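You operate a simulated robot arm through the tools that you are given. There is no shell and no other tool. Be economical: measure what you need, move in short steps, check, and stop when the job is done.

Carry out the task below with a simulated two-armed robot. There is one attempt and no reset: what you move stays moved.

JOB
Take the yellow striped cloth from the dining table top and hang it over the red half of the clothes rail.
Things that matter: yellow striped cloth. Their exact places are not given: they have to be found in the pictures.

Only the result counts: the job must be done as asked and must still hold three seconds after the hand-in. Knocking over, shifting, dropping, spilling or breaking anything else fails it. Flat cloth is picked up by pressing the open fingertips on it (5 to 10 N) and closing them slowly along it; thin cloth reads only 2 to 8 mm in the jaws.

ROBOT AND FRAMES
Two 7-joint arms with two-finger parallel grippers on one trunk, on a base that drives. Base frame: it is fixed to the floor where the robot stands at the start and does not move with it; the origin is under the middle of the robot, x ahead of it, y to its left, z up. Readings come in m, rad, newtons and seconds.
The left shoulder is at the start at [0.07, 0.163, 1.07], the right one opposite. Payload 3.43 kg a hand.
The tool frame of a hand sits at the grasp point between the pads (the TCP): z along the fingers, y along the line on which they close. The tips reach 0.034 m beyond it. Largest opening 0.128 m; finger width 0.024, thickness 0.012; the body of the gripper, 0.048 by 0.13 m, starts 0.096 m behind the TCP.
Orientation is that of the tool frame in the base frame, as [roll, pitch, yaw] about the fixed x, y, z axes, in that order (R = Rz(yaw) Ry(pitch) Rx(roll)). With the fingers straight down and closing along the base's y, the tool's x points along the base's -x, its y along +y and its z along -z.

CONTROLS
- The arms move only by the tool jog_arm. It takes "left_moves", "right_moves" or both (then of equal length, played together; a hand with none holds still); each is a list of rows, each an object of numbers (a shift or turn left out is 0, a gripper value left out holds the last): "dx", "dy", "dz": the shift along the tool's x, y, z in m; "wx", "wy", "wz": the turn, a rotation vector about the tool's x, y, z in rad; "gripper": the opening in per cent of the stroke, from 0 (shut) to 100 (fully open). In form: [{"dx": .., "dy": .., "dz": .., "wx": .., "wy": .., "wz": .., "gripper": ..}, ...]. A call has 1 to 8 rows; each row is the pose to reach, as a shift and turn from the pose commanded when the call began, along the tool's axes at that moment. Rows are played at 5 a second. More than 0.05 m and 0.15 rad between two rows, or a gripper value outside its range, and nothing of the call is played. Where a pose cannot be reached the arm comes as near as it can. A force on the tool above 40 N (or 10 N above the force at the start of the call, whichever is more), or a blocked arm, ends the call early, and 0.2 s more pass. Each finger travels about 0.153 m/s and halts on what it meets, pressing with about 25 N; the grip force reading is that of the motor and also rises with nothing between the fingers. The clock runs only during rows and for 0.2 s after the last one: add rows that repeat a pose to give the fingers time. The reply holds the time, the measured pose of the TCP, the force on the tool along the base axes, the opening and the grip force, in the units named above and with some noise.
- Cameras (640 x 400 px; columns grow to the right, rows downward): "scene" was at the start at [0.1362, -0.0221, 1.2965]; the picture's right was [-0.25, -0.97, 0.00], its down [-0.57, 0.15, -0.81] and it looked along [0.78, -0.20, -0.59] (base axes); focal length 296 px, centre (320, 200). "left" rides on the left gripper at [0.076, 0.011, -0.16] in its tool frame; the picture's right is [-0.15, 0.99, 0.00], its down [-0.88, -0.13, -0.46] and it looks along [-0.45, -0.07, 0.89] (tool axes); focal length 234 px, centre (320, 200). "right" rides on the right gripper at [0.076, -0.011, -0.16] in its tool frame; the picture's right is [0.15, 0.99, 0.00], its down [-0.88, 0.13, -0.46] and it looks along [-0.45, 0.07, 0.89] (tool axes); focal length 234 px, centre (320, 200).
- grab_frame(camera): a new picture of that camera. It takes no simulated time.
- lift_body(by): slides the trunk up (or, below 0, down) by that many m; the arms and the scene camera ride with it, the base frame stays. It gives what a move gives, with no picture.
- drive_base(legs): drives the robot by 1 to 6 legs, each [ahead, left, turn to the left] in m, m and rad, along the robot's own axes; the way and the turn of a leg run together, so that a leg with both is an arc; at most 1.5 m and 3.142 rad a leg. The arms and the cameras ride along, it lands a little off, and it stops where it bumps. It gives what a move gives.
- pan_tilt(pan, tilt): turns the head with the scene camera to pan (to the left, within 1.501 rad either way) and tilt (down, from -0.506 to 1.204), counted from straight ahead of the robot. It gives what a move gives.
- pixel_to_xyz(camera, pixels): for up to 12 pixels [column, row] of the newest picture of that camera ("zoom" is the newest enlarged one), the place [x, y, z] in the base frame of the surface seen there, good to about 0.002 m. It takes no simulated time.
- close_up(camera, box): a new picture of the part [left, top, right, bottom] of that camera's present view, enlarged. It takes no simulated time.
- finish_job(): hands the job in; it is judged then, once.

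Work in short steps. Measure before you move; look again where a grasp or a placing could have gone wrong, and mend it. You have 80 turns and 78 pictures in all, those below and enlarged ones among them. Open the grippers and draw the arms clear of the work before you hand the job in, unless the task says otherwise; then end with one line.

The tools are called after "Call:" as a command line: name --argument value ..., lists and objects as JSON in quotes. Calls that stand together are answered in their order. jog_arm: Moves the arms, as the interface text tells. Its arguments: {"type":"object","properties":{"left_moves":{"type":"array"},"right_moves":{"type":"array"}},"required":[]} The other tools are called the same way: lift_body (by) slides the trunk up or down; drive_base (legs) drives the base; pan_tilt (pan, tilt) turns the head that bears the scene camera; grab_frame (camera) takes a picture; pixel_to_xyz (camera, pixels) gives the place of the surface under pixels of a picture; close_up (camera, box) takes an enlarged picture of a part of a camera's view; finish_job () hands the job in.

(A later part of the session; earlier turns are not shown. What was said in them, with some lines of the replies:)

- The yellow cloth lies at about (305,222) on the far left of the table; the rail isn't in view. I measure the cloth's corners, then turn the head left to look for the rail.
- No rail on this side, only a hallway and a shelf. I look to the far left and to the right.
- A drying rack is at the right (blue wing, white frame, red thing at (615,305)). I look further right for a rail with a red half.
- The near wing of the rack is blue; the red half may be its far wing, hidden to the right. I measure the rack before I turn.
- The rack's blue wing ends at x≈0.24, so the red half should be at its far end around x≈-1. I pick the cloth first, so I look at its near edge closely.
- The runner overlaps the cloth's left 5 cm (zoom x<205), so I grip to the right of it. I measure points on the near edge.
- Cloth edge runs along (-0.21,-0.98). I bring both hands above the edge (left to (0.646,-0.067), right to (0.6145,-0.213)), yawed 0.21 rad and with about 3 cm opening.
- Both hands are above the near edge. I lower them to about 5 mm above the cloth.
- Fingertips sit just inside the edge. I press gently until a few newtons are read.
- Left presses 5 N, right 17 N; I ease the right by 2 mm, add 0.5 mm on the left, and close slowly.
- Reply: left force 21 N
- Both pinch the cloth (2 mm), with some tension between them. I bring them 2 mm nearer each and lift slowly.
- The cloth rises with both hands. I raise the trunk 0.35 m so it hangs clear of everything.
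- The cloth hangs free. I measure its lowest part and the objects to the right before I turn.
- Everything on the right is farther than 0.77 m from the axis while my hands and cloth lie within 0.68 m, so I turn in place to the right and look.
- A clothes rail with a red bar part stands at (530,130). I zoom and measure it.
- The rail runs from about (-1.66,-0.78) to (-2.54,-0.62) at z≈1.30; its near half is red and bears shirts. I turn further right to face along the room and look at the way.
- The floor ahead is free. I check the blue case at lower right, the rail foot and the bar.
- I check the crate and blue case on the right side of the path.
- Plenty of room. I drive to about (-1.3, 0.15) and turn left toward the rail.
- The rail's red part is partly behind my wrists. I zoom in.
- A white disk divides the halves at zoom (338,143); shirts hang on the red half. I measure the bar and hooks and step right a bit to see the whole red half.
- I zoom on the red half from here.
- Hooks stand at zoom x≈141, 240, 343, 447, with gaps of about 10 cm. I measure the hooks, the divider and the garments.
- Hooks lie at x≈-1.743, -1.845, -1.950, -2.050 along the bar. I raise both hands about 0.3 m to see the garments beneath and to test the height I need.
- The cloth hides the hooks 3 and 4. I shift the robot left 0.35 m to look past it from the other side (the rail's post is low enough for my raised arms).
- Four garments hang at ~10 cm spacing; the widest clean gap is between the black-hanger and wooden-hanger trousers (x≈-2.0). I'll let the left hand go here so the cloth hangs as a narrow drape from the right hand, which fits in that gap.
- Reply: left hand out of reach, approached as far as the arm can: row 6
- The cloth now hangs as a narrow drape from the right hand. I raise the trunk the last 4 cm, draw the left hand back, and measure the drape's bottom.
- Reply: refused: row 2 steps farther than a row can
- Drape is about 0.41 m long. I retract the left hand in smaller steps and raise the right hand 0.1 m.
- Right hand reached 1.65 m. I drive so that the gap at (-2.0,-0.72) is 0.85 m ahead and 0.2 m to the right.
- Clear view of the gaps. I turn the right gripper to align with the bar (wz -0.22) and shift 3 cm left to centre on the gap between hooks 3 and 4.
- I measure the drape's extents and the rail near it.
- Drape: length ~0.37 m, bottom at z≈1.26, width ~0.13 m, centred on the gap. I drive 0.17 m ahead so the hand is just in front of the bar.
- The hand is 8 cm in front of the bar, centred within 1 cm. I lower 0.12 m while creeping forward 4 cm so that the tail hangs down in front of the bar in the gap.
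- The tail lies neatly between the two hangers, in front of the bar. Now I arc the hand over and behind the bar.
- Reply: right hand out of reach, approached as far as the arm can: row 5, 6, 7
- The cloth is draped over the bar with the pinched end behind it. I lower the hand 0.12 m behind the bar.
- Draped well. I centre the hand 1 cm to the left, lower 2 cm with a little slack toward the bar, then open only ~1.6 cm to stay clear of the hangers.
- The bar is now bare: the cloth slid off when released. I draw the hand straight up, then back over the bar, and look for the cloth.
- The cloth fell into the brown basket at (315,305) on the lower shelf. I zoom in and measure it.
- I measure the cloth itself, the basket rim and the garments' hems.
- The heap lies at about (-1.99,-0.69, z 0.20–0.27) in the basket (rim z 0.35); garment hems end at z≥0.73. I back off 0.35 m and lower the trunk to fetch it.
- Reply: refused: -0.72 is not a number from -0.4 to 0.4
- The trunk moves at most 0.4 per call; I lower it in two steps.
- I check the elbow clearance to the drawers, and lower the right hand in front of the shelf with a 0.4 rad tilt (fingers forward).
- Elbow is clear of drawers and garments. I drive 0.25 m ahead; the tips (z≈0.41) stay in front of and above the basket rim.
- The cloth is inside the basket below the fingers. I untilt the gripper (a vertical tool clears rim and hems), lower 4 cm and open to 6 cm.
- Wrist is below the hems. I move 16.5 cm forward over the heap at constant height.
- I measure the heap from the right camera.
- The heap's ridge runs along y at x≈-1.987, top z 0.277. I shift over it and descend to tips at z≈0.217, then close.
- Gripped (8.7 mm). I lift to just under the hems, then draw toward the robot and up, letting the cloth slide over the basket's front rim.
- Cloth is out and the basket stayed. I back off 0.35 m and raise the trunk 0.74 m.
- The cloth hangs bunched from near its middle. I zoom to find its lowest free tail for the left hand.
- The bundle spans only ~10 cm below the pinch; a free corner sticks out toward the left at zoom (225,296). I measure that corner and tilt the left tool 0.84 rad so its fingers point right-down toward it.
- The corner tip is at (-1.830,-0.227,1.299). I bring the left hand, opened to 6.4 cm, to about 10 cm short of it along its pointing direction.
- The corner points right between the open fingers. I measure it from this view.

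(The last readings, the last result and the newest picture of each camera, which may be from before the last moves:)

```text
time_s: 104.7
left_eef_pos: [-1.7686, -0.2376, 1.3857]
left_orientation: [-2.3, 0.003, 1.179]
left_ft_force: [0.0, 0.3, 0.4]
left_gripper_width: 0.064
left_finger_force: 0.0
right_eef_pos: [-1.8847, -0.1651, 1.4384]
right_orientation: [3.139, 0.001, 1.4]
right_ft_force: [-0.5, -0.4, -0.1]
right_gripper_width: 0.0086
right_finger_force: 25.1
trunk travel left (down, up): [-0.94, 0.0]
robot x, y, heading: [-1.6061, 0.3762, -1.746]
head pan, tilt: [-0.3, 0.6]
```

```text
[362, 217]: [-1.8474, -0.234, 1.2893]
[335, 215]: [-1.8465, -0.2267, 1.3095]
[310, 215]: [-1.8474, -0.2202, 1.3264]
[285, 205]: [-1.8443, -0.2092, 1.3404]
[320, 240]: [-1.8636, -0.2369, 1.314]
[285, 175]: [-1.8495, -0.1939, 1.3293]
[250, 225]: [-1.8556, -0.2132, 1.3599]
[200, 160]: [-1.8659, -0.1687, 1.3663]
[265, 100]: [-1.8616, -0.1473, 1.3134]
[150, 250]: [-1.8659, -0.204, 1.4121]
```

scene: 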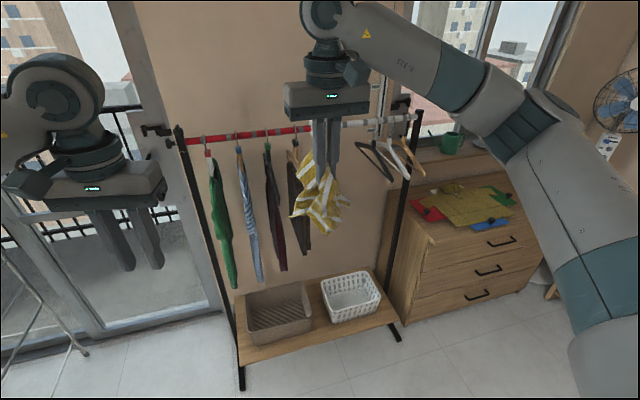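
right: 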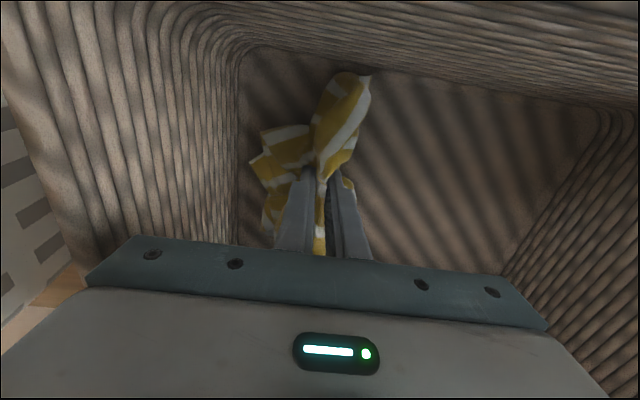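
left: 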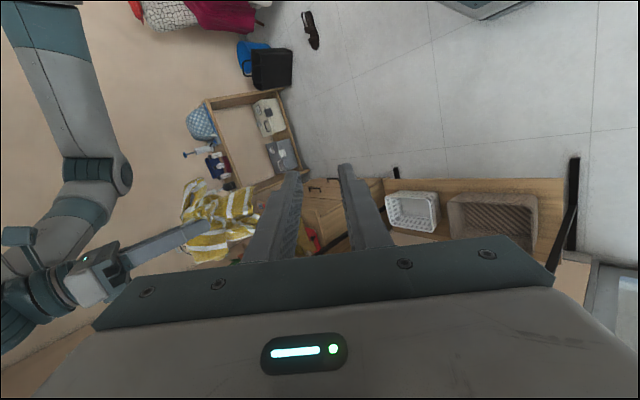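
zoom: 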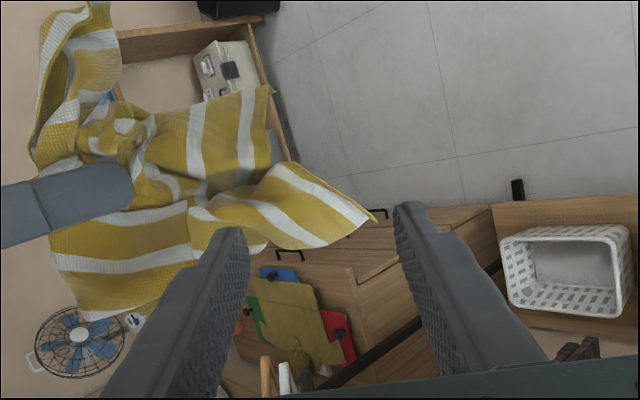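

Grip point (-1.848,-0.222,1.318) is straight ahead; I advance 0.10 m and close the left fingers slowly.

Call:
jog_arm --left_moves '[{"dx": -0.008, "dz": 0.04}, {"dx": -0.016, "dy": -0.002, "dz": 0.075}, {"dx": -0.016, "dy": -0.002, "dz": 0.1}, {"dx": -0.016, "dy": -0.002, "dz": 0.1, "gripper": 35}, {"dx": -0.016, "dy": -0.002, "dz": 0.1, "gripper": 20}, {"dx": -0.016, "dy": -0.002, "dz": 0.1, "gripper": 8}, {"dx": -0.016, "dy": -0.002, "dz": 0.1, "gripper": 0}, {"dx": -0.016, "dy": -0.002, "dz": 0.1, "gripper": 0}]'

Call:
close_up --camera "left" --box '[160, 60, 480, 260]'

```text
time_s: 106.5
left_eef_pos: [-1.8464, -0.2253, 1.3213]
left_orientation: [-2.302, 0.0, 1.177]
left_ft_force: [0.1, -0.5, 0.4]
left_gripper_width: 0.0
left_finger_force: 25.1
right_eef_pos: [-1.8847, -0.1647, 1.4376]
right_orientation: [3.139, -0.001, 1.4]
right_ft_force: [-0.5, 0.0, -0.5]
right_gripper_width: 0.0086
right_finger_force: 24.8
trunk travel left (down, up): [-0.94, 0.0]
robot x, y, heading: [-1.6065, 0.3801, -1.748]
head pan, tilt: [-0.3, 0.6]
```

```text
2.00 times, centred on (320, 160) of left
```

zoom: 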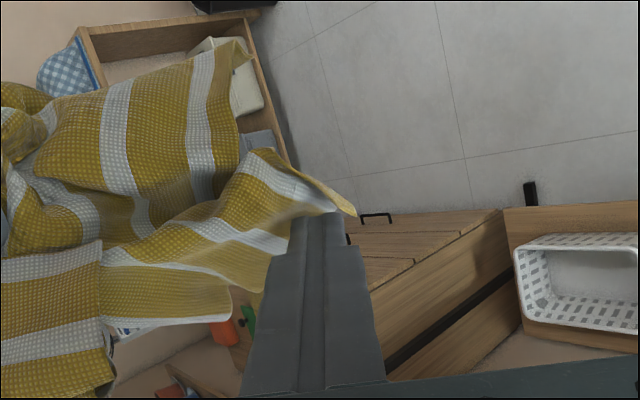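

The fingers closed on nothing; the corner lies beside them on the robot side. I measure where it is.

Call:
pixel_to_xyz --camera "zoom" --pixels '[[345, 208], [325, 200], [300, 190], [280, 215], [275, 245], [240, 200], [260, 170], [180, 260], [310, 225], [225, 300]]'

```text
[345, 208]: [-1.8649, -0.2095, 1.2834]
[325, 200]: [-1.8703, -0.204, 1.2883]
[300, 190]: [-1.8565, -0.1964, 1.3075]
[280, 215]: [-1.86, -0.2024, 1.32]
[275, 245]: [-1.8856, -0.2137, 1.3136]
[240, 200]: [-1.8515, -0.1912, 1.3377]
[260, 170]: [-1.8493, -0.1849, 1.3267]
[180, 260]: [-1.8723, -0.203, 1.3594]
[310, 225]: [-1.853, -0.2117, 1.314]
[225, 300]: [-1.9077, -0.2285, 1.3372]
```

The corner is ~1.3 cm toward the robot and at tip depth. I open, back off, shift, advance 2.2 cm deeper and close again.

Call:
jog_arm --left_moves '[{"dz": -0.045, "gripper": 15}, {"dz": -0.06, "dx": 0.013, "dy": -0.004, "gripper": 50}, {"dz": -0.06, "dx": 0.014, "dy": -0.004, "gripper": 50}, {"dz": -0.02, "dx": 0.014, "dy": -0.004}, {"dz": 0.022, "dx": 0.014, "dy": -0.004}, {"dz": 0.022, "dx": 0.014, "dy": -0.004, "gripper": 25}, {"dz": 0.022, "dx": 0.014, "dy": -0.004, "gripper": 0}, {"dz": 0.022, "dx": 0.014, "dy": -0.004, "gripper": 0}]'

Call:
close_up --camera "left" --box '[160, 60, 480, 260]'

```text
time_s: 108.3
left_eef_pos: [-1.8566, -0.206, 1.3073]
left_orientation: [-2.3, 0.0, 1.176]
left_ft_force: [-0.1, -1.0, 0.7]
left_gripper_width: 0.0
left_finger_force: 25.0
right_eef_pos: [-1.8854, -0.1646, 1.4366]
right_orientation: [3.139, 0.0, 1.401]
right_ft_force: [0.8, 0.3, -0.8]
right_gripper_width: 0.0085
right_finger_force: 25.3
trunk travel left (down, up): [-0.94, 0.0]
robot x, y, heading: [-1.6061, 0.3811, -1.748]
head pan, tilt: [-0.3, 0.6]
```

```text
2.00 times, centred on (320, 160) of left
```

zoom: 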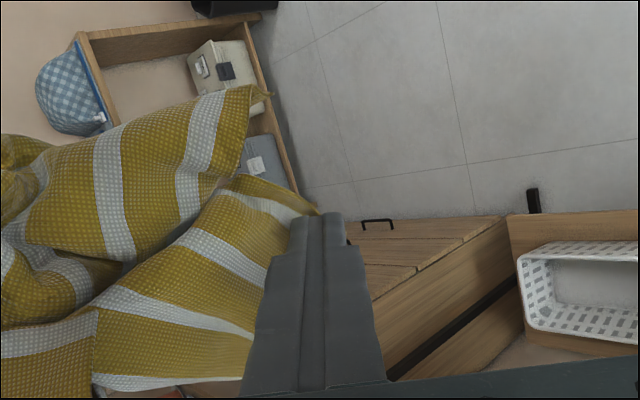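

The corner is now on the left (−y) side of the fingers. I measure it again.

Call:
pixel_to_xyz --camera "zoom" --pixels '[[310, 212], [290, 205], [265, 215], [250, 250], [235, 300], [220, 240], [200, 210], [180, 280], [240, 340], [150, 340]]'

```text
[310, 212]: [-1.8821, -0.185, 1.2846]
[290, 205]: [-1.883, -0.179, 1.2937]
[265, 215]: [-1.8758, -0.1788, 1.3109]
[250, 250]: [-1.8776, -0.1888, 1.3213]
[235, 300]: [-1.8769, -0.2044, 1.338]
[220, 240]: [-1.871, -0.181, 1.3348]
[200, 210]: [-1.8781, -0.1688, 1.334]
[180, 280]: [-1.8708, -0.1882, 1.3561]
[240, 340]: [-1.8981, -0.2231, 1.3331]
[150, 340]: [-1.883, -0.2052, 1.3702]
```

The flap hangs edge-on to these fingers, so closing must be horizontal. I back off 0.105 m and roll the left gripper 1.2 rad about its own axis with 8 cm opening.

Call:
jog_arm --left_moves '[{"dz": -0.045, "wz": 0.02}, {"dz": -0.09, "wz": 0.16}, {"dz": -0.105, "wz": 0.3, "gripper": 40}, {"dz": -0.105, "wz": 0.445, "gripper": 62}, {"dz": -0.105, "wz": 0.59, "gripper": 62}, {"dz": -0.105, "wz": 0.735, "gripper": 62}, {"dz": -0.105, "wz": 0.88, "gripper": 62}, {"dz": -0.105, "wz": 1.025, "gripper": 62}]'

Call:
grab_frame --camera "left"

Call:
close_up --camera "scene" --box '[220, 100, 400, 230]'

```text
time_s: 110.1
left_eef_pos: [-1.7853, -0.2352, 1.3779]
left_orientation: [-2.45, 0.526, 0.635]
left_ft_force: [0.7, 0.7, -0.5]
left_gripper_width: 0.0793
left_finger_force: 0.0
left hand out of reach, approached as far as the arm can: row 7, 8
right_eef_pos: [-1.884, -0.165, 1.4375]
right_orientation: [3.14, 0.002, 1.401]
right_ft_force: [-0.1, -0.5, 0.0]
right_gripper_width: 0.0088
right_finger_force: 24.9
trunk travel left (down, up): [-0.94, 0.0]
robot x, y, heading: [-1.608, 0.3807, -1.749]
head pan, tilt: [-0.3, 0.6]
```

```text
14 pictures are left
```

left: 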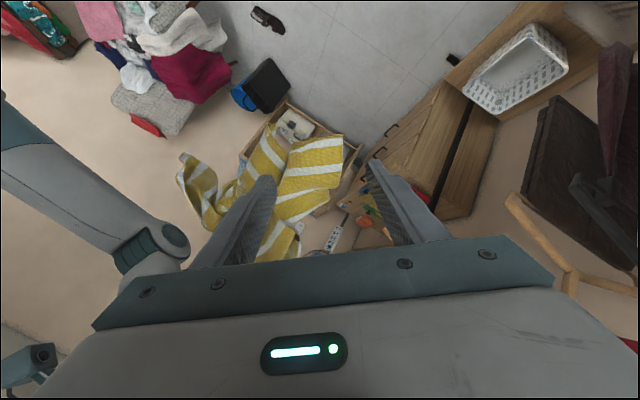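

```text
3.08 times, centred on (310, 165) of scene
```

zoom: 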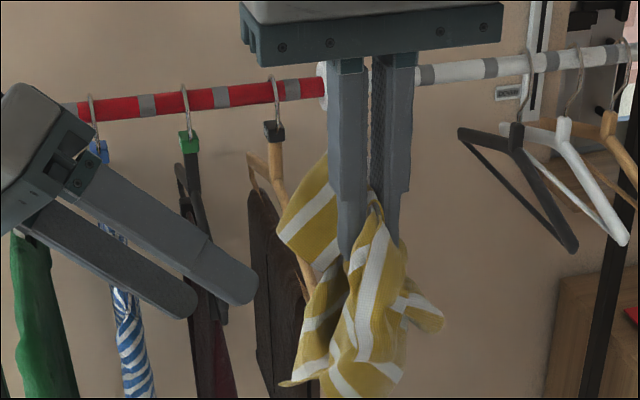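

Closing is now mostly horizontal. I measure the flap in the left view.

Call:
pixel_to_xyz --camera "left" --pixels '[[335, 145], [325, 165], [310, 185], [290, 205], [335, 180], [300, 155], [285, 180], [265, 150], [285, 240], [340, 160]]'

```text
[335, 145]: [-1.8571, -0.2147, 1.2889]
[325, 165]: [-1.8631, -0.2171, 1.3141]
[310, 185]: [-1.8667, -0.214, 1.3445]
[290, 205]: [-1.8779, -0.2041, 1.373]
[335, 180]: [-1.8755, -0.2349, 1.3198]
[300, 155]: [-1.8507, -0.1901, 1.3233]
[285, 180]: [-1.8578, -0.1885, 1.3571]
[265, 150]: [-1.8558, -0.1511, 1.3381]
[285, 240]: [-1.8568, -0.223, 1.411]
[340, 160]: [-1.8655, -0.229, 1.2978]
```

I aim the left TCP at the flap centre (-1.864,-0.216,1.316), 11 cm ahead, and close.

Call:
jog_arm --left_moves '[{"dx": -0.007, "dy": 0.002, "dz": 0.04, "wz": 0.0}, {"dx": -0.014, "dy": 0.003, "dz": 0.08}, {"dx": -0.014, "dy": 0.003, "dz": 0.112}, {"dx": -0.014, "dy": 0.003, "dz": 0.112, "gripper": 45}, {"dx": -0.014, "dy": 0.003, "dz": 0.112, "gripper": 28}, {"dx": -0.014, "dy": 0.003, "dz": 0.112, "gripper": 12}, {"dx": -0.014, "dy": 0.003, "dz": 0.112, "gripper": 0}, {"dx": -0.014, "dy": 0.003, "dz": 0.112, "gripper": 0}]'

```text
time_s: 111.9
left_eef_pos: [-1.8738, -0.2131, 1.309]
left_orientation: [-2.448, 0.524, 0.636]
left_ft_force: [-0.2, -0.3, 0.6]
left_gripper_width: 0.0027
left_finger_force: 24.9
right_eef_pos: [-1.8852, -0.1652, 1.4381]
right_orientation: [3.141, 0.0, 1.401]
right_ft_force: [-0.3, 0.1, -0.9]
right_gripper_width: 0.0084
right_finger_force: 24.8
trunk travel left (down, up): [-0.94, 0.0]
robot x, y, heading: [-1.6081, 0.381, -1.754]
head pan, tilt: [-0.3, 0.6]
```

Left gripped the corner (2.7 mm). With right near the middle and left at a corner I can straddle the bar. I raise both 0.2 m and draw the left hand 8 cm robotward.

Call:
jog_arm --left_moves '[{"dx": -0.02, "dy": -0.022, "dz": -0.0266}, {"dx": -0.04, "dy": -0.044, "dz": -0.0532}, {"dx": -0.06, "dy": -0.066, "dz": -0.08}, {"dx": -0.08, "dy": -0.088, "dz": -0.1064}, {"dx": -0.1, "dy": -0.11, "dz": -0.133}, {"dx": -0.083, "dy": -0.13, "dz": -0.129}, {"dx": -0.066, "dy": -0.15, "dz": -0.125}, {"dx": -0.05, "dy": -0.171, "dz": -0.121}]' --right_moves '[{"dz": -0.04}, {"dz": -0.08}, {"dz": -0.12}, {"dz": -0.16}, {"dz": -0.2}, {"dz": -0.2}, {"dz": -0.2}, {"dz": -0.2}]'

Call:
pan_tilt --pan -0.3 --tilt 0.35

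Call:
grab_frame --camera "scene"

```text
time_s: 113.7
left_eef_pos: [-1.8565, -0.1335, 1.5064]
left_orientation: [-2.449, 0.526, 0.632]
left_ft_force: [0.0, 0.0, -0.5]
left_gripper_width: 0.0026
left_finger_force: 24.7
right_eef_pos: [-1.8826, -0.1627, 1.6334]
right_orientation: [3.141, 0.002, 1.402]
right_ft_force: [0.3, -0.5, -1.0]
right_gripper_width: 0.0084
right_finger_force: 25.1
trunk travel left (down, up): [-0.94, 0.0]
robot x, y, heading: [-1.6088, 0.3801, -1.752]
head pan, tilt: [-0.3, 0.6]
```

```text
time_s: 114.4
left_eef_pos: [-1.8572, -0.1334, 1.5061]
left_orientation: [-2.449, 0.524, 0.636]
left_ft_force: [1.2, 0.3, 0.8]
left_gripper_width: 0.0026
left_finger_force: 24.6
right_eef_pos: [-1.8823, -0.1625, 1.6321]
right_orientation: [3.141, 0.002, 1.402]
right_ft_force: [-0.6, 0.4, 0.0]
right_gripper_width: 0.0085
right_finger_force: 25.1
trunk travel left (down, up): [-0.94, 0.0]
robot x, y, heading: [-1.6058, 0.3815, -1.752]
head pan, tilt: [-0.3, 0.351]
```

```text
12 pictures are left
```

scene: 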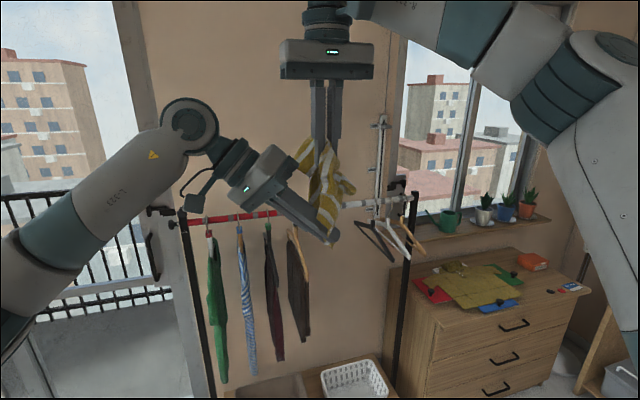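

Both hold the cloth at height. I drive 0.45 m ahead toward the bar with everything above it.

Call:
drive_base --legs '[[0.45, 0, 0]]'

Call:
grab_frame --camera "scene"

```text
time_s: 117.2
left_eef_pos: [-1.9344, -0.5778, 1.5075]
left_orientation: [-2.452, 0.526, 0.637]
left_ft_force: [0.2, -0.2, 0.6]
left_gripper_width: 0.0025
left_finger_force: 25.5
right_eef_pos: [-1.9601, -0.6076, 1.634]
right_orientation: [3.141, 0.002, 1.404]
right_ft_force: [-0.4, 0.8, 0.1]
right_gripper_width: 0.0087
right_finger_force: 25.0
trunk travel left (down, up): [-0.94, 0.0]
robot x, y, heading: [-1.6856, -0.0614, -1.747]
head pan, tilt: [-0.3, 0.351]
```

```text
11 pictures are left
```

scene: 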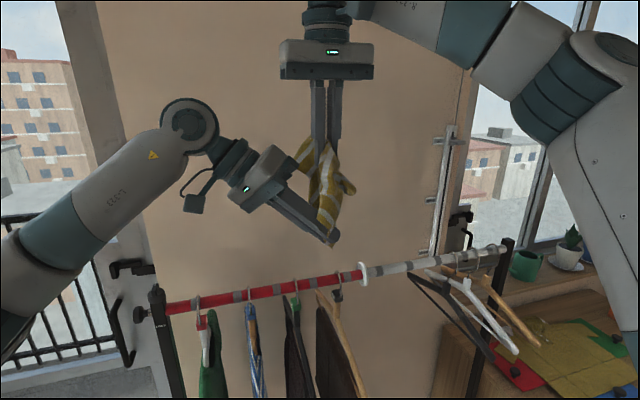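

Both are clear above the bar. I carry the right hand over to just behind the bar while the left follows down in front.

Call:
jog_arm --left_moves '[{"dx": 0.0014, "dy": 0.0121, "dz": 0.015}, {"dx": 0.0028, "dy": 0.0242, "dz": 0.03}, {"dx": 0.0042, "dy": 0.0363, "dz": 0.045}, {"dx": 0.0056, "dy": 0.0484, "dz": 0.06}, {"dx": 0.007, "dy": 0.0605, "dz": 0.0753}, {"dx": 0.007, "dy": 0.0605, "dz": 0.0753}]' --right_moves '[{"dx": -0.035, "dy": -0.003, "dz": 0.015}, {"dx": -0.07, "dy": -0.006, "dz": 0.03}, {"dx": -0.105, "dy": -0.009, "dz": 0.06}, {"dx": -0.135, "dy": -0.012, "dz": 0.095}, {"dx": -0.155, "dy": -0.015, "dz": 0.134}, {"dx": -0.155, "dy": -0.015, "dz": 0.134}]'

Call:
close_up --camera "scene" --box '[200, 120, 440, 350]'

Call:
grab_frame --camera "right"

```text
time_s: 118.6
left_eef_pos: [-1.9715, -0.6042, 1.4171]
left_orientation: [-2.449, 0.524, 0.639]
left_ft_force: [-1.4, -5.9, 1.1]
left_gripper_width: 0.0028
left_finger_force: 25.0
right_eef_pos: [-2.0021, -0.7571, 1.4965]
right_orientation: [3.14, 0.002, 1.407]
right_ft_force: [1.2, 6.5, -1.1]
right_gripper_width: 0.0086
right_finger_force: 24.9
trunk travel left (down, up): [-0.94, 0.0]
robot x, y, heading: [-1.6907, -0.0685, -1.751]
head pan, tilt: [-0.3, 0.351]
```

```text
1.74 times, centred on (320, 235) of scene
```

zoom: 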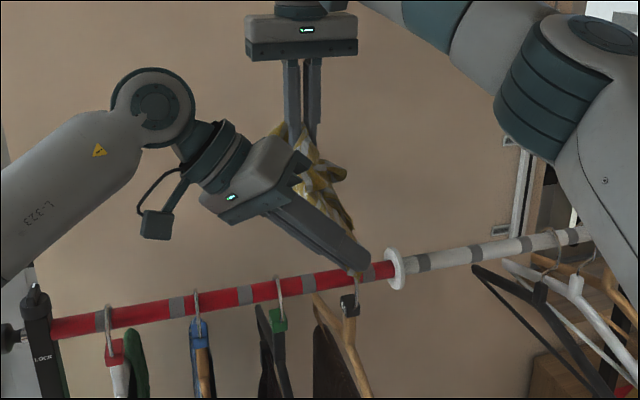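

```text
9 pictures are left
```

right: 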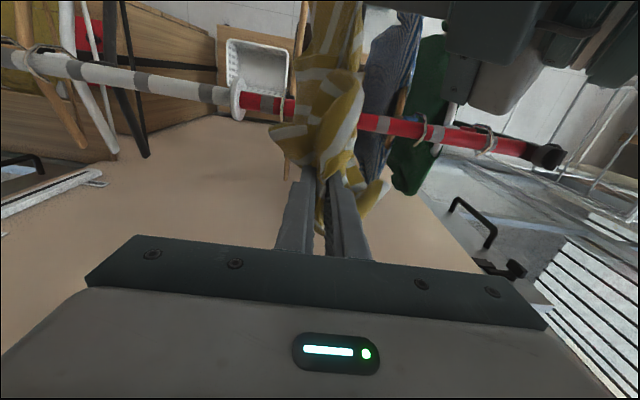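

The pinched middle is ~0.17 m from the corner, i.e. right at half the diagonal, so it belongs at the bar. I lower both: right straight down just behind the bar, left down in front with slight slack.

Call:
jog_arm --left_moves '[{"dx": 0.0105, "dy": 0.0174, "dz": 0.0167}, {"dx": 0.021, "dy": 0.0348, "dz": 0.0334}, {"dx": 0.0316, "dy": 0.0522, "dz": 0.0502}, {"dx": 0.042, "dy": 0.0696, "dz": 0.0669}, {"dx": 0.0526, "dy": 0.087, "dz": 0.0836}, {"dx": 0.0526, "dy": 0.087, "dz": 0.0836}]' --right_moves '[{"dz": 0.037}, {"dz": 0.074, "dx": -0.002}, {"dz": 0.111, "dx": -0.004}, {"dz": 0.148, "dx": -0.005}, {"dz": 0.18, "dx": -0.005}, {"dz": 0.18, "dx": -0.005}]'

Call:
close_up --camera "scene" --box '[220, 160, 430, 360]'

Call:
grab_frame --camera "right"

```text
time_s: 120.0
left_eef_pos: [-1.9709, -0.6255, 1.2893]
left_orientation: [-2.449, 0.524, 0.639]
left_ft_force: [-1.1, -4.9, -0.9]
left_gripper_width: 0.0025
left_finger_force: 25.3
right_eef_pos: [-2.005, -0.7672, 1.3177]
right_orientation: [-3.142, 0.004, 1.404]
right_ft_force: [-2.9, -6.2, 8.3]
right_gripper_width: 0.0086
right_finger_force: 25.1
trunk travel left (down, up): [-0.94, 0.0]
robot x, y, heading: [-1.6859, -0.0625, -1.748]
head pan, tilt: [-0.3, 0.351]
```

```text
2.00 times, centred on (325, 260) of scene
```

zoom: 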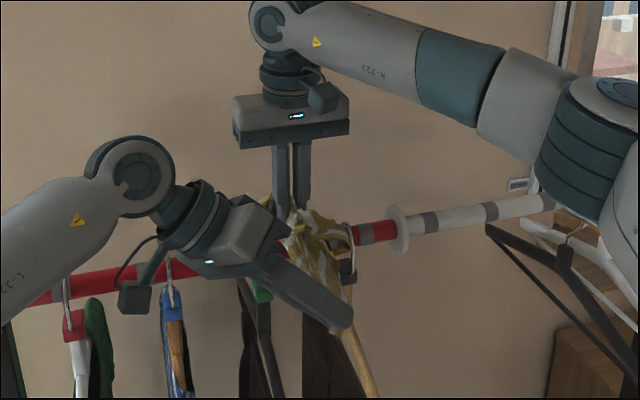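

```text
7 pictures are left
```

right: 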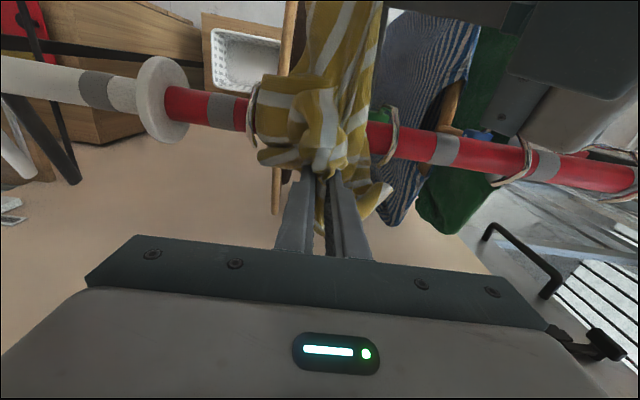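

Most of the bundle's tails still lie on top of the bar, not behind. I lift slightly and shift both hands rearward (right to 12 cm behind, left near the bar) so that the bundle goes over behind.

Call:
jog_arm --left_moves '[{"dx": -0.015, "dz": -0.012}, {"dx": -0.03, "dz": -0.024}, {"dx": -0.042, "dz": -0.034}, {"dx": -0.05, "dz": -0.041}, {"dx": -0.059, "dz": -0.048}, {"dx": -0.0666, "dz": -0.054}, {"dx": -0.0666, "dz": -0.054}]' --right_moves '[{"dz": -0.025}, {"dz": -0.045, "dx": -0.01}, {"dz": -0.055, "dx": -0.03}, {"dz": -0.055, "dx": -0.05}, {"dz": -0.045, "dx": -0.07}, {"dz": -0.025, "dx": -0.08}, {"dz": 0.0, "dx": -0.08}]'

Call:
grab_frame --camera "right"

```text
time_s: 121.6
left_eef_pos: [-1.9823, -0.6718, 1.3476]
left_orientation: [-2.45, 0.521, 0.641]
left_ft_force: [-2.3, -13.6, -6.8]
left_gripper_width: 0.0031
left_finger_force: 25.1
left hand out of reach, approached as far as the arm can: row 6, 7
right_eef_pos: [-2.0155, -0.8453, 1.3178]
right_orientation: [3.138, 0.0, 1.407]
right_ft_force: [2.4, 13.9, 6.4]
right_gripper_width: 0.0081
right_finger_force: 25.0
trunk travel left (down, up): [-0.94, 0.0]
robot x, y, heading: [-1.6901, -0.0665, -1.751]
head pan, tilt: [-0.3, 0.351]
```

```text
6 pictures are left
```

right: 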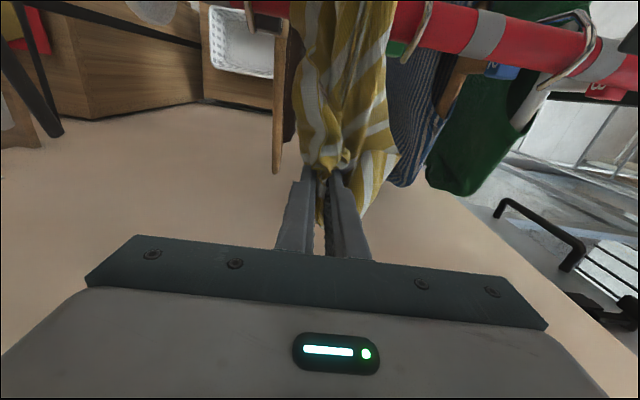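

Now the bundle's tails hang behind the bar, with the left hand holding the front corner. I open the right hand (2.3 cm) and withdraw it straight up, left holding.

Call:
jog_arm --right_moves '[{"gripper": 8, "dx": 0.01}, {"gripper": 18, "dx": 0.01}, {"gripper": 18, "dx": 0.0}, {"dz": -0.04}, {"dz": -0.08}, {"dz": -0.12}, {"dz": -0.16}, {"dz": -0.2}]'

Call:
grab_frame --camera "right"

```text
time_s: 123.4
left_eef_pos: [-1.9821, -0.6691, 1.3514]
left_orientation: [-2.45, 0.526, 0.641]
left_ft_force: [-0.8, -0.4, 0.0]
left_gripper_width: 0.0028
left_finger_force: 25.4
right_eef_pos: [-2.0147, -0.8189, 1.4619]
right_orientation: [3.14, 0.002, 1.407]
right_ft_force: [0.2, 0.3, -0.1]
right_gripper_width: 0.023
right_finger_force: 0.0
right hand out of reach, approached as far as the arm can: row 5, 6, 7, 8
trunk travel left (down, up): [-0.94, 0.0]
robot x, y, heading: [-1.6882, -0.0642, -1.749]
head pan, tilt: [-0.3, 0.351]
```

```text
5 pictures are left
```

right: 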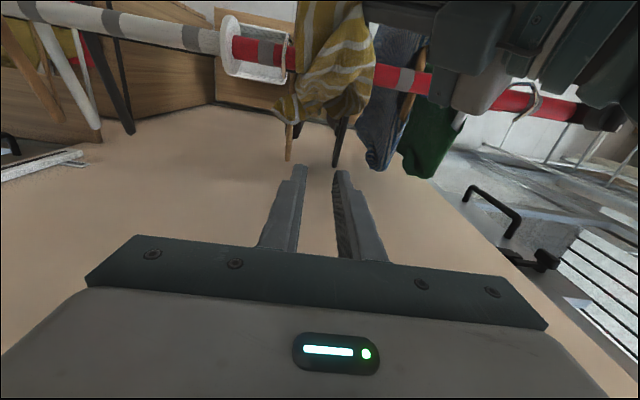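

The right hand is free and the cloth hangs behind the bar. I measure how far it hangs behind.

Call:
pixel_to_xyz --camera "right" --pixels '[[295, 118], [292, 95], [330, 105], [355, 100], [335, 70], [330, 40], [320, 20], [365, 80], [345, 15], [325, 118]]'

```text
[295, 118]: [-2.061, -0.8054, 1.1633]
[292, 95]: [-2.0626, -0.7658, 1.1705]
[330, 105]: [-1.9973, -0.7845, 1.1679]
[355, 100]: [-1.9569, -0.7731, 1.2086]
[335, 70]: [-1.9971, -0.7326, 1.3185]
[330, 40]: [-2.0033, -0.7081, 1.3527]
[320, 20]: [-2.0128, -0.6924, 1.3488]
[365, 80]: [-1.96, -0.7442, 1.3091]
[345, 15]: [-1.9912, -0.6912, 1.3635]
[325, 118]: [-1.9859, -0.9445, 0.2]
```

Behind, it reaches z≈1.165 (13 cm below the bar). I withdraw the right hand to the right, then back over the bar, and look at the front.

Call:
jog_arm --right_moves '[{"dy": -0.045}, {"dy": -0.09}, {"dy": -0.135}, {"dy": -0.135, "dx": 0.045}, {"dy": -0.135, "dx": 0.09}, {"dy": -0.135, "dx": 0.135}, {"dy": -0.135, "dx": 0.18}, {"dy": -0.135, "dx": 0.225}]'

Call:
close_up --camera "scene" --box '[230, 180, 420, 320]'

```text
time_s: 125.2
left_eef_pos: [-1.983, -0.6658, 1.3514]
left_orientation: [-2.452, 0.523, 0.637]
left_ft_force: [0.2, -0.6, -0.2]
left_gripper_width: 0.0025
left_finger_force: 24.6
right_eef_pos: [-2.1191, -0.5681, 1.4557]
right_orientation: [3.14, 0.003, 1.404]
right_ft_force: [-0.1, -0.5, -0.8]
right_gripper_width: 0.0226
right_finger_force: 0.1
right hand out of reach, approached as far as the arm can: row 3
trunk travel left (down, up): [-0.94, 0.0]
robot x, y, heading: [-1.6902, -0.0634, -1.748]
head pan, tilt: [-0.3, 0.351]
```

```text
2.86 times, centred on (325, 250) of scene
```

zoom: 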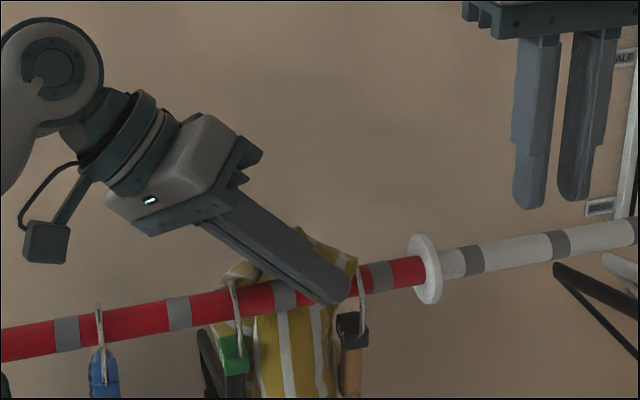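

The cloth now hangs over the bar with the larger part behind; the left holds its front corner ~7 cm from the bar. I pull the left hand forward and down so ~18 cm come to the front, for balance.

Call:
jog_arm --left_moves '[{"dx": 0.021, "dy": 0.003, "dz": 0.019}, {"dx": 0.043, "dy": 0.006, "dz": 0.038}, {"dx": 0.064, "dy": 0.009, "dz": 0.056}, {"dx": 0.086, "dy": 0.013, "dz": 0.075}, {"dx": 0.107, "dy": 0.016, "dz": 0.094}, {"dx": 0.1285, "dy": 0.019, "dz": 0.1127}, {"dx": 0.1285, "dy": 0.019, "dz": 0.1127}]'

Call:
close_up --camera "scene" --box '[230, 210, 430, 380]'

Call:
pixel_to_xyz --camera "zoom" --pixels '[[260, 260], [300, 250], [290, 330], [300, 300], [250, 330], [320, 200], [280, 390], [300, 200], [330, 260], [270, 300]]'

```text
time_s: 126.8
left_eef_pos: [-1.9674, -0.5875, 1.1999]
left_orientation: [-2.45, 0.524, 0.64]
left_ft_force: [-0.5, -0.2, 0.3]
left_gripper_width: 0.0024
left_finger_force: 25.1
right_eef_pos: [-2.1181, -0.5726, 1.4548]
right_orientation: [3.139, 0.0, 1.406]
right_ft_force: [0.1, 0.0, 0.9]
right_gripper_width: 0.0229
right_finger_force: 0.0
trunk travel left (down, up): [-0.94, 0.0]
robot x, y, heading: [-1.6867, -0.0628, -1.748]
head pan, tilt: [-0.3, 0.351]
```

```text
2.35 times, centred on (330, 295) of scene
```

zoom: 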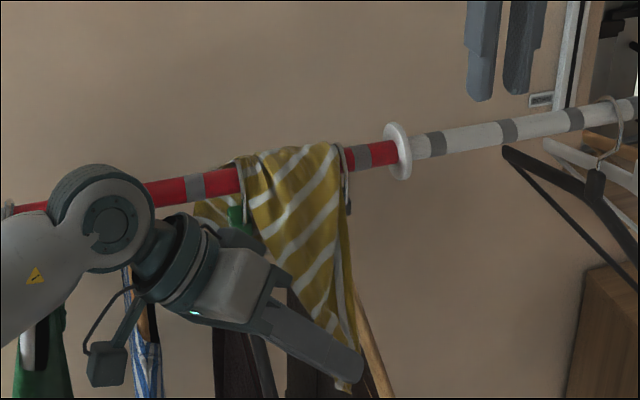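

```text
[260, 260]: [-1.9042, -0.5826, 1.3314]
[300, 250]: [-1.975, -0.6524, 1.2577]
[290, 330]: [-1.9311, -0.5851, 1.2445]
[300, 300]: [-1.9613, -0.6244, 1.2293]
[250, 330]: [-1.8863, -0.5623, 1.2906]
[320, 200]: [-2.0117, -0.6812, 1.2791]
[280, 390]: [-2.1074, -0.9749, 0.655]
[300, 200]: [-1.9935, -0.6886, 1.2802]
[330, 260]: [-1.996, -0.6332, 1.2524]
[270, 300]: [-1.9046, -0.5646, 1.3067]
```

The cloth lies over the bar between hooks 3 and 4 with about half on each side. I open the left fingers and, after it settles, withdraw along their axis.

Call:
jog_arm --left_moves '[{"gripper": 30}, {"gripper": 30}, {"gripper": 30}, {"dz": -0.03}, {"dz": -0.07}, {"dz": -0.11}, {"dz": -0.15}, {"dz": -0.18}]'

Call:
close_up --camera "scene" --box '[230, 210, 430, 380]'

```text
time_s: 128.6
left_eef_pos: [-1.8429, -0.6371, 1.3224]
left_orientation: [-2.449, 0.524, 0.637]
left_ft_force: [-0.4, 0.6, 0.0]
left_gripper_width: 0.0386
left_finger_force: 0.0
right_eef_pos: [-2.1173, -0.5719, 1.4545]
right_orientation: [3.141, 0.002, 1.405]
right_ft_force: [1.6, 0.3, -0.5]
right_gripper_width: 0.0229
right_finger_force: 0.1
trunk travel left (down, up): [-0.94, 0.0]
robot x, y, heading: [-1.6866, -0.0653, -1.742]
head pan, tilt: [-0.3, 0.351]
```

```text
2.35 times, centred on (330, 295) of scene
```

zoom: 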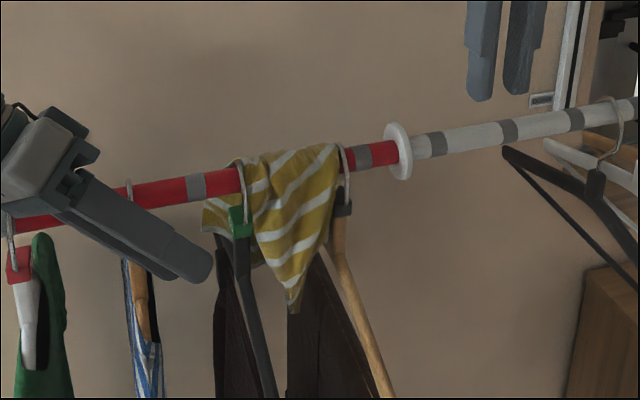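

The cloth hangs on the red half between the hooks. I raise and draw both arms back clear of the rail, then check that it still holds.

Call:
jog_arm --left_moves '[{"dx": -0.02, "dy": -0.022, "dz": -0.0266}, {"dx": -0.04, "dy": -0.044, "dz": -0.0532}, {"dx": -0.06, "dy": -0.066, "dz": -0.08}, {"dx": -0.032, "dy": -0.1, "dz": -0.073}, {"dx": -0.004, "dy": -0.134, "dz": -0.066}, {"dx": 0.024, "dy": -0.168, "dz": -0.06}, {"dx": 0.05, "dy": -0.2, "dz": -0.053}]' --right_moves '[{"dx": 0.03}, {"dx": 0.06}, {"dx": 0.09}, {"dx": 0.12}, {"dx": 0.15}, {"dx": 0.18}, {"dx": 0.2}]'

Call:
drive_base --legs '[[-0.2, 0, 0]]'

Call:
close_up --camera "scene" --box '[190, 160, 450, 330]'

```text
time_s: 130.2
left_eef_pos: [-1.8086, -0.4622, 1.4421]
left_orientation: [-2.45, 0.523, 0.638]
left_ft_force: [-0.6, 0.2, 0.1]
left_gripper_width: 0.0387
left_finger_force: 0.1
right_eef_pos: [-2.081, -0.3766, 1.4598]
right_orientation: [3.14, 0.001, 1.404]
right_ft_force: [-0.4, 0.7, 0.2]
right_gripper_width: 0.0232
right_finger_force: 0.1
trunk travel left (down, up): [-0.94, 0.0]
robot x, y, heading: [-1.6863, -0.0645, -1.745]
head pan, tilt: [-0.3, 0.351]
```

```text
time_s: 131.8
left_eef_pos: [-1.7745, -0.2686, 1.4404]
left_orientation: [-2.445, 0.523, 0.64]
left_ft_force: [0.0, -1.2, -0.3]
left_gripper_width: 0.0383
left_finger_force: 0.0
right_eef_pos: [-2.0474, -0.185, 1.4586]
right_orientation: [3.14, -0.004, 1.407]
right_ft_force: [-0.1, 0.2, 0.1]
right_gripper_width: 0.0231
right_finger_force: 0.1
trunk travel left (down, up): [-0.94, 0.0]
robot x, y, heading: [-1.6504, 0.1341, -1.743]
head pan, tilt: [-0.3, 0.351]
```

```text
2.35 times, centred on (320, 245) of scene
```

zoom: 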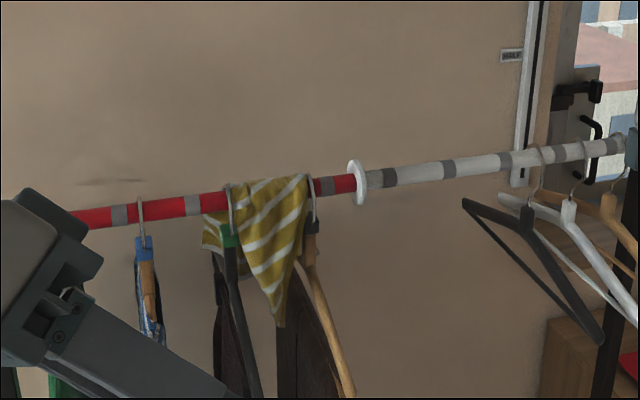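

It has stayed in place for over 3 s and both arms are clear. I open both grippers fully and measure the hanging tip once more.

Call:
jog_arm --left_moves '[{"gripper": 100}, {"gripper": 100}, {"gripper": 100}]' --right_moves '[{"gripper": 100}, {"gripper": 100}, {"gripper": 100}]'

Call:
close_up --camera "scene" --box '[190, 160, 450, 330]'

Call:
pixel_to_xyz --camera "zoom" --pixels '[[278, 318], [275, 190], [212, 240], [265, 250]]'

```text
time_s: 132.6
left_eef_pos: [-1.7734, -0.2621, 1.441]
left_orientation: [-2.45, 0.524, 0.641]
left_ft_force: [0.6, 0.5, 0.0]
left_gripper_width: 0.1277
left_finger_force: 0.0
right_eef_pos: [-2.0455, -0.1785, 1.4599]
right_orientation: [3.14, 0.002, 1.407]
right_ft_force: [0.7, -0.3, 0.4]
right_gripper_width: 0.1283
right_finger_force: 0.1
trunk travel left (down, up): [-0.94, 0.0]
robot x, y, heading: [-1.6484, 0.1354, -1.745]
head pan, tilt: [-0.3, 0.351]
```

```text
2.35 times, centred on (320, 245) of scene
```

zoom: 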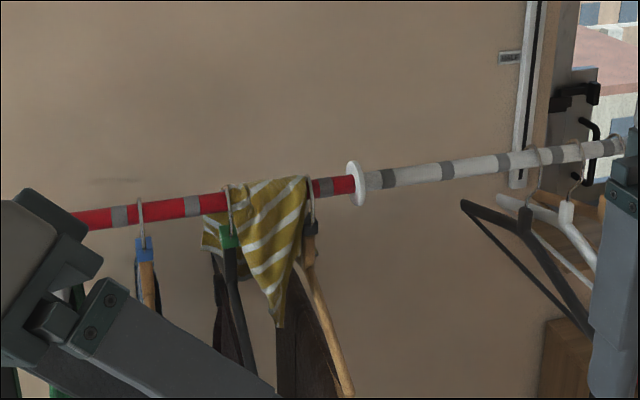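

```text
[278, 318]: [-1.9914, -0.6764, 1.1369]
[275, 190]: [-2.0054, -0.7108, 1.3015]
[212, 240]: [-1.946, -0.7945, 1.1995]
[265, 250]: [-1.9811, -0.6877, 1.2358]
```

The cloth is unchanged: front tip at z≈1.137, over the bar at z≈1.30, with a flap behind it at y≈-0.79. I hand in.

Call:
finish_job

```text
The job is handed in.
```

The yellow striped cloth is hanging over the red half of the clothes rail, in the gap between the third and fourth hangers. It stayed in place for about four seconds after I let go, up to the hand-in, and both arms are clear with the grippers open. On my first try the cloth slid off the rail into the basket below. I picked it out and hung it again, and saw nothing else move.
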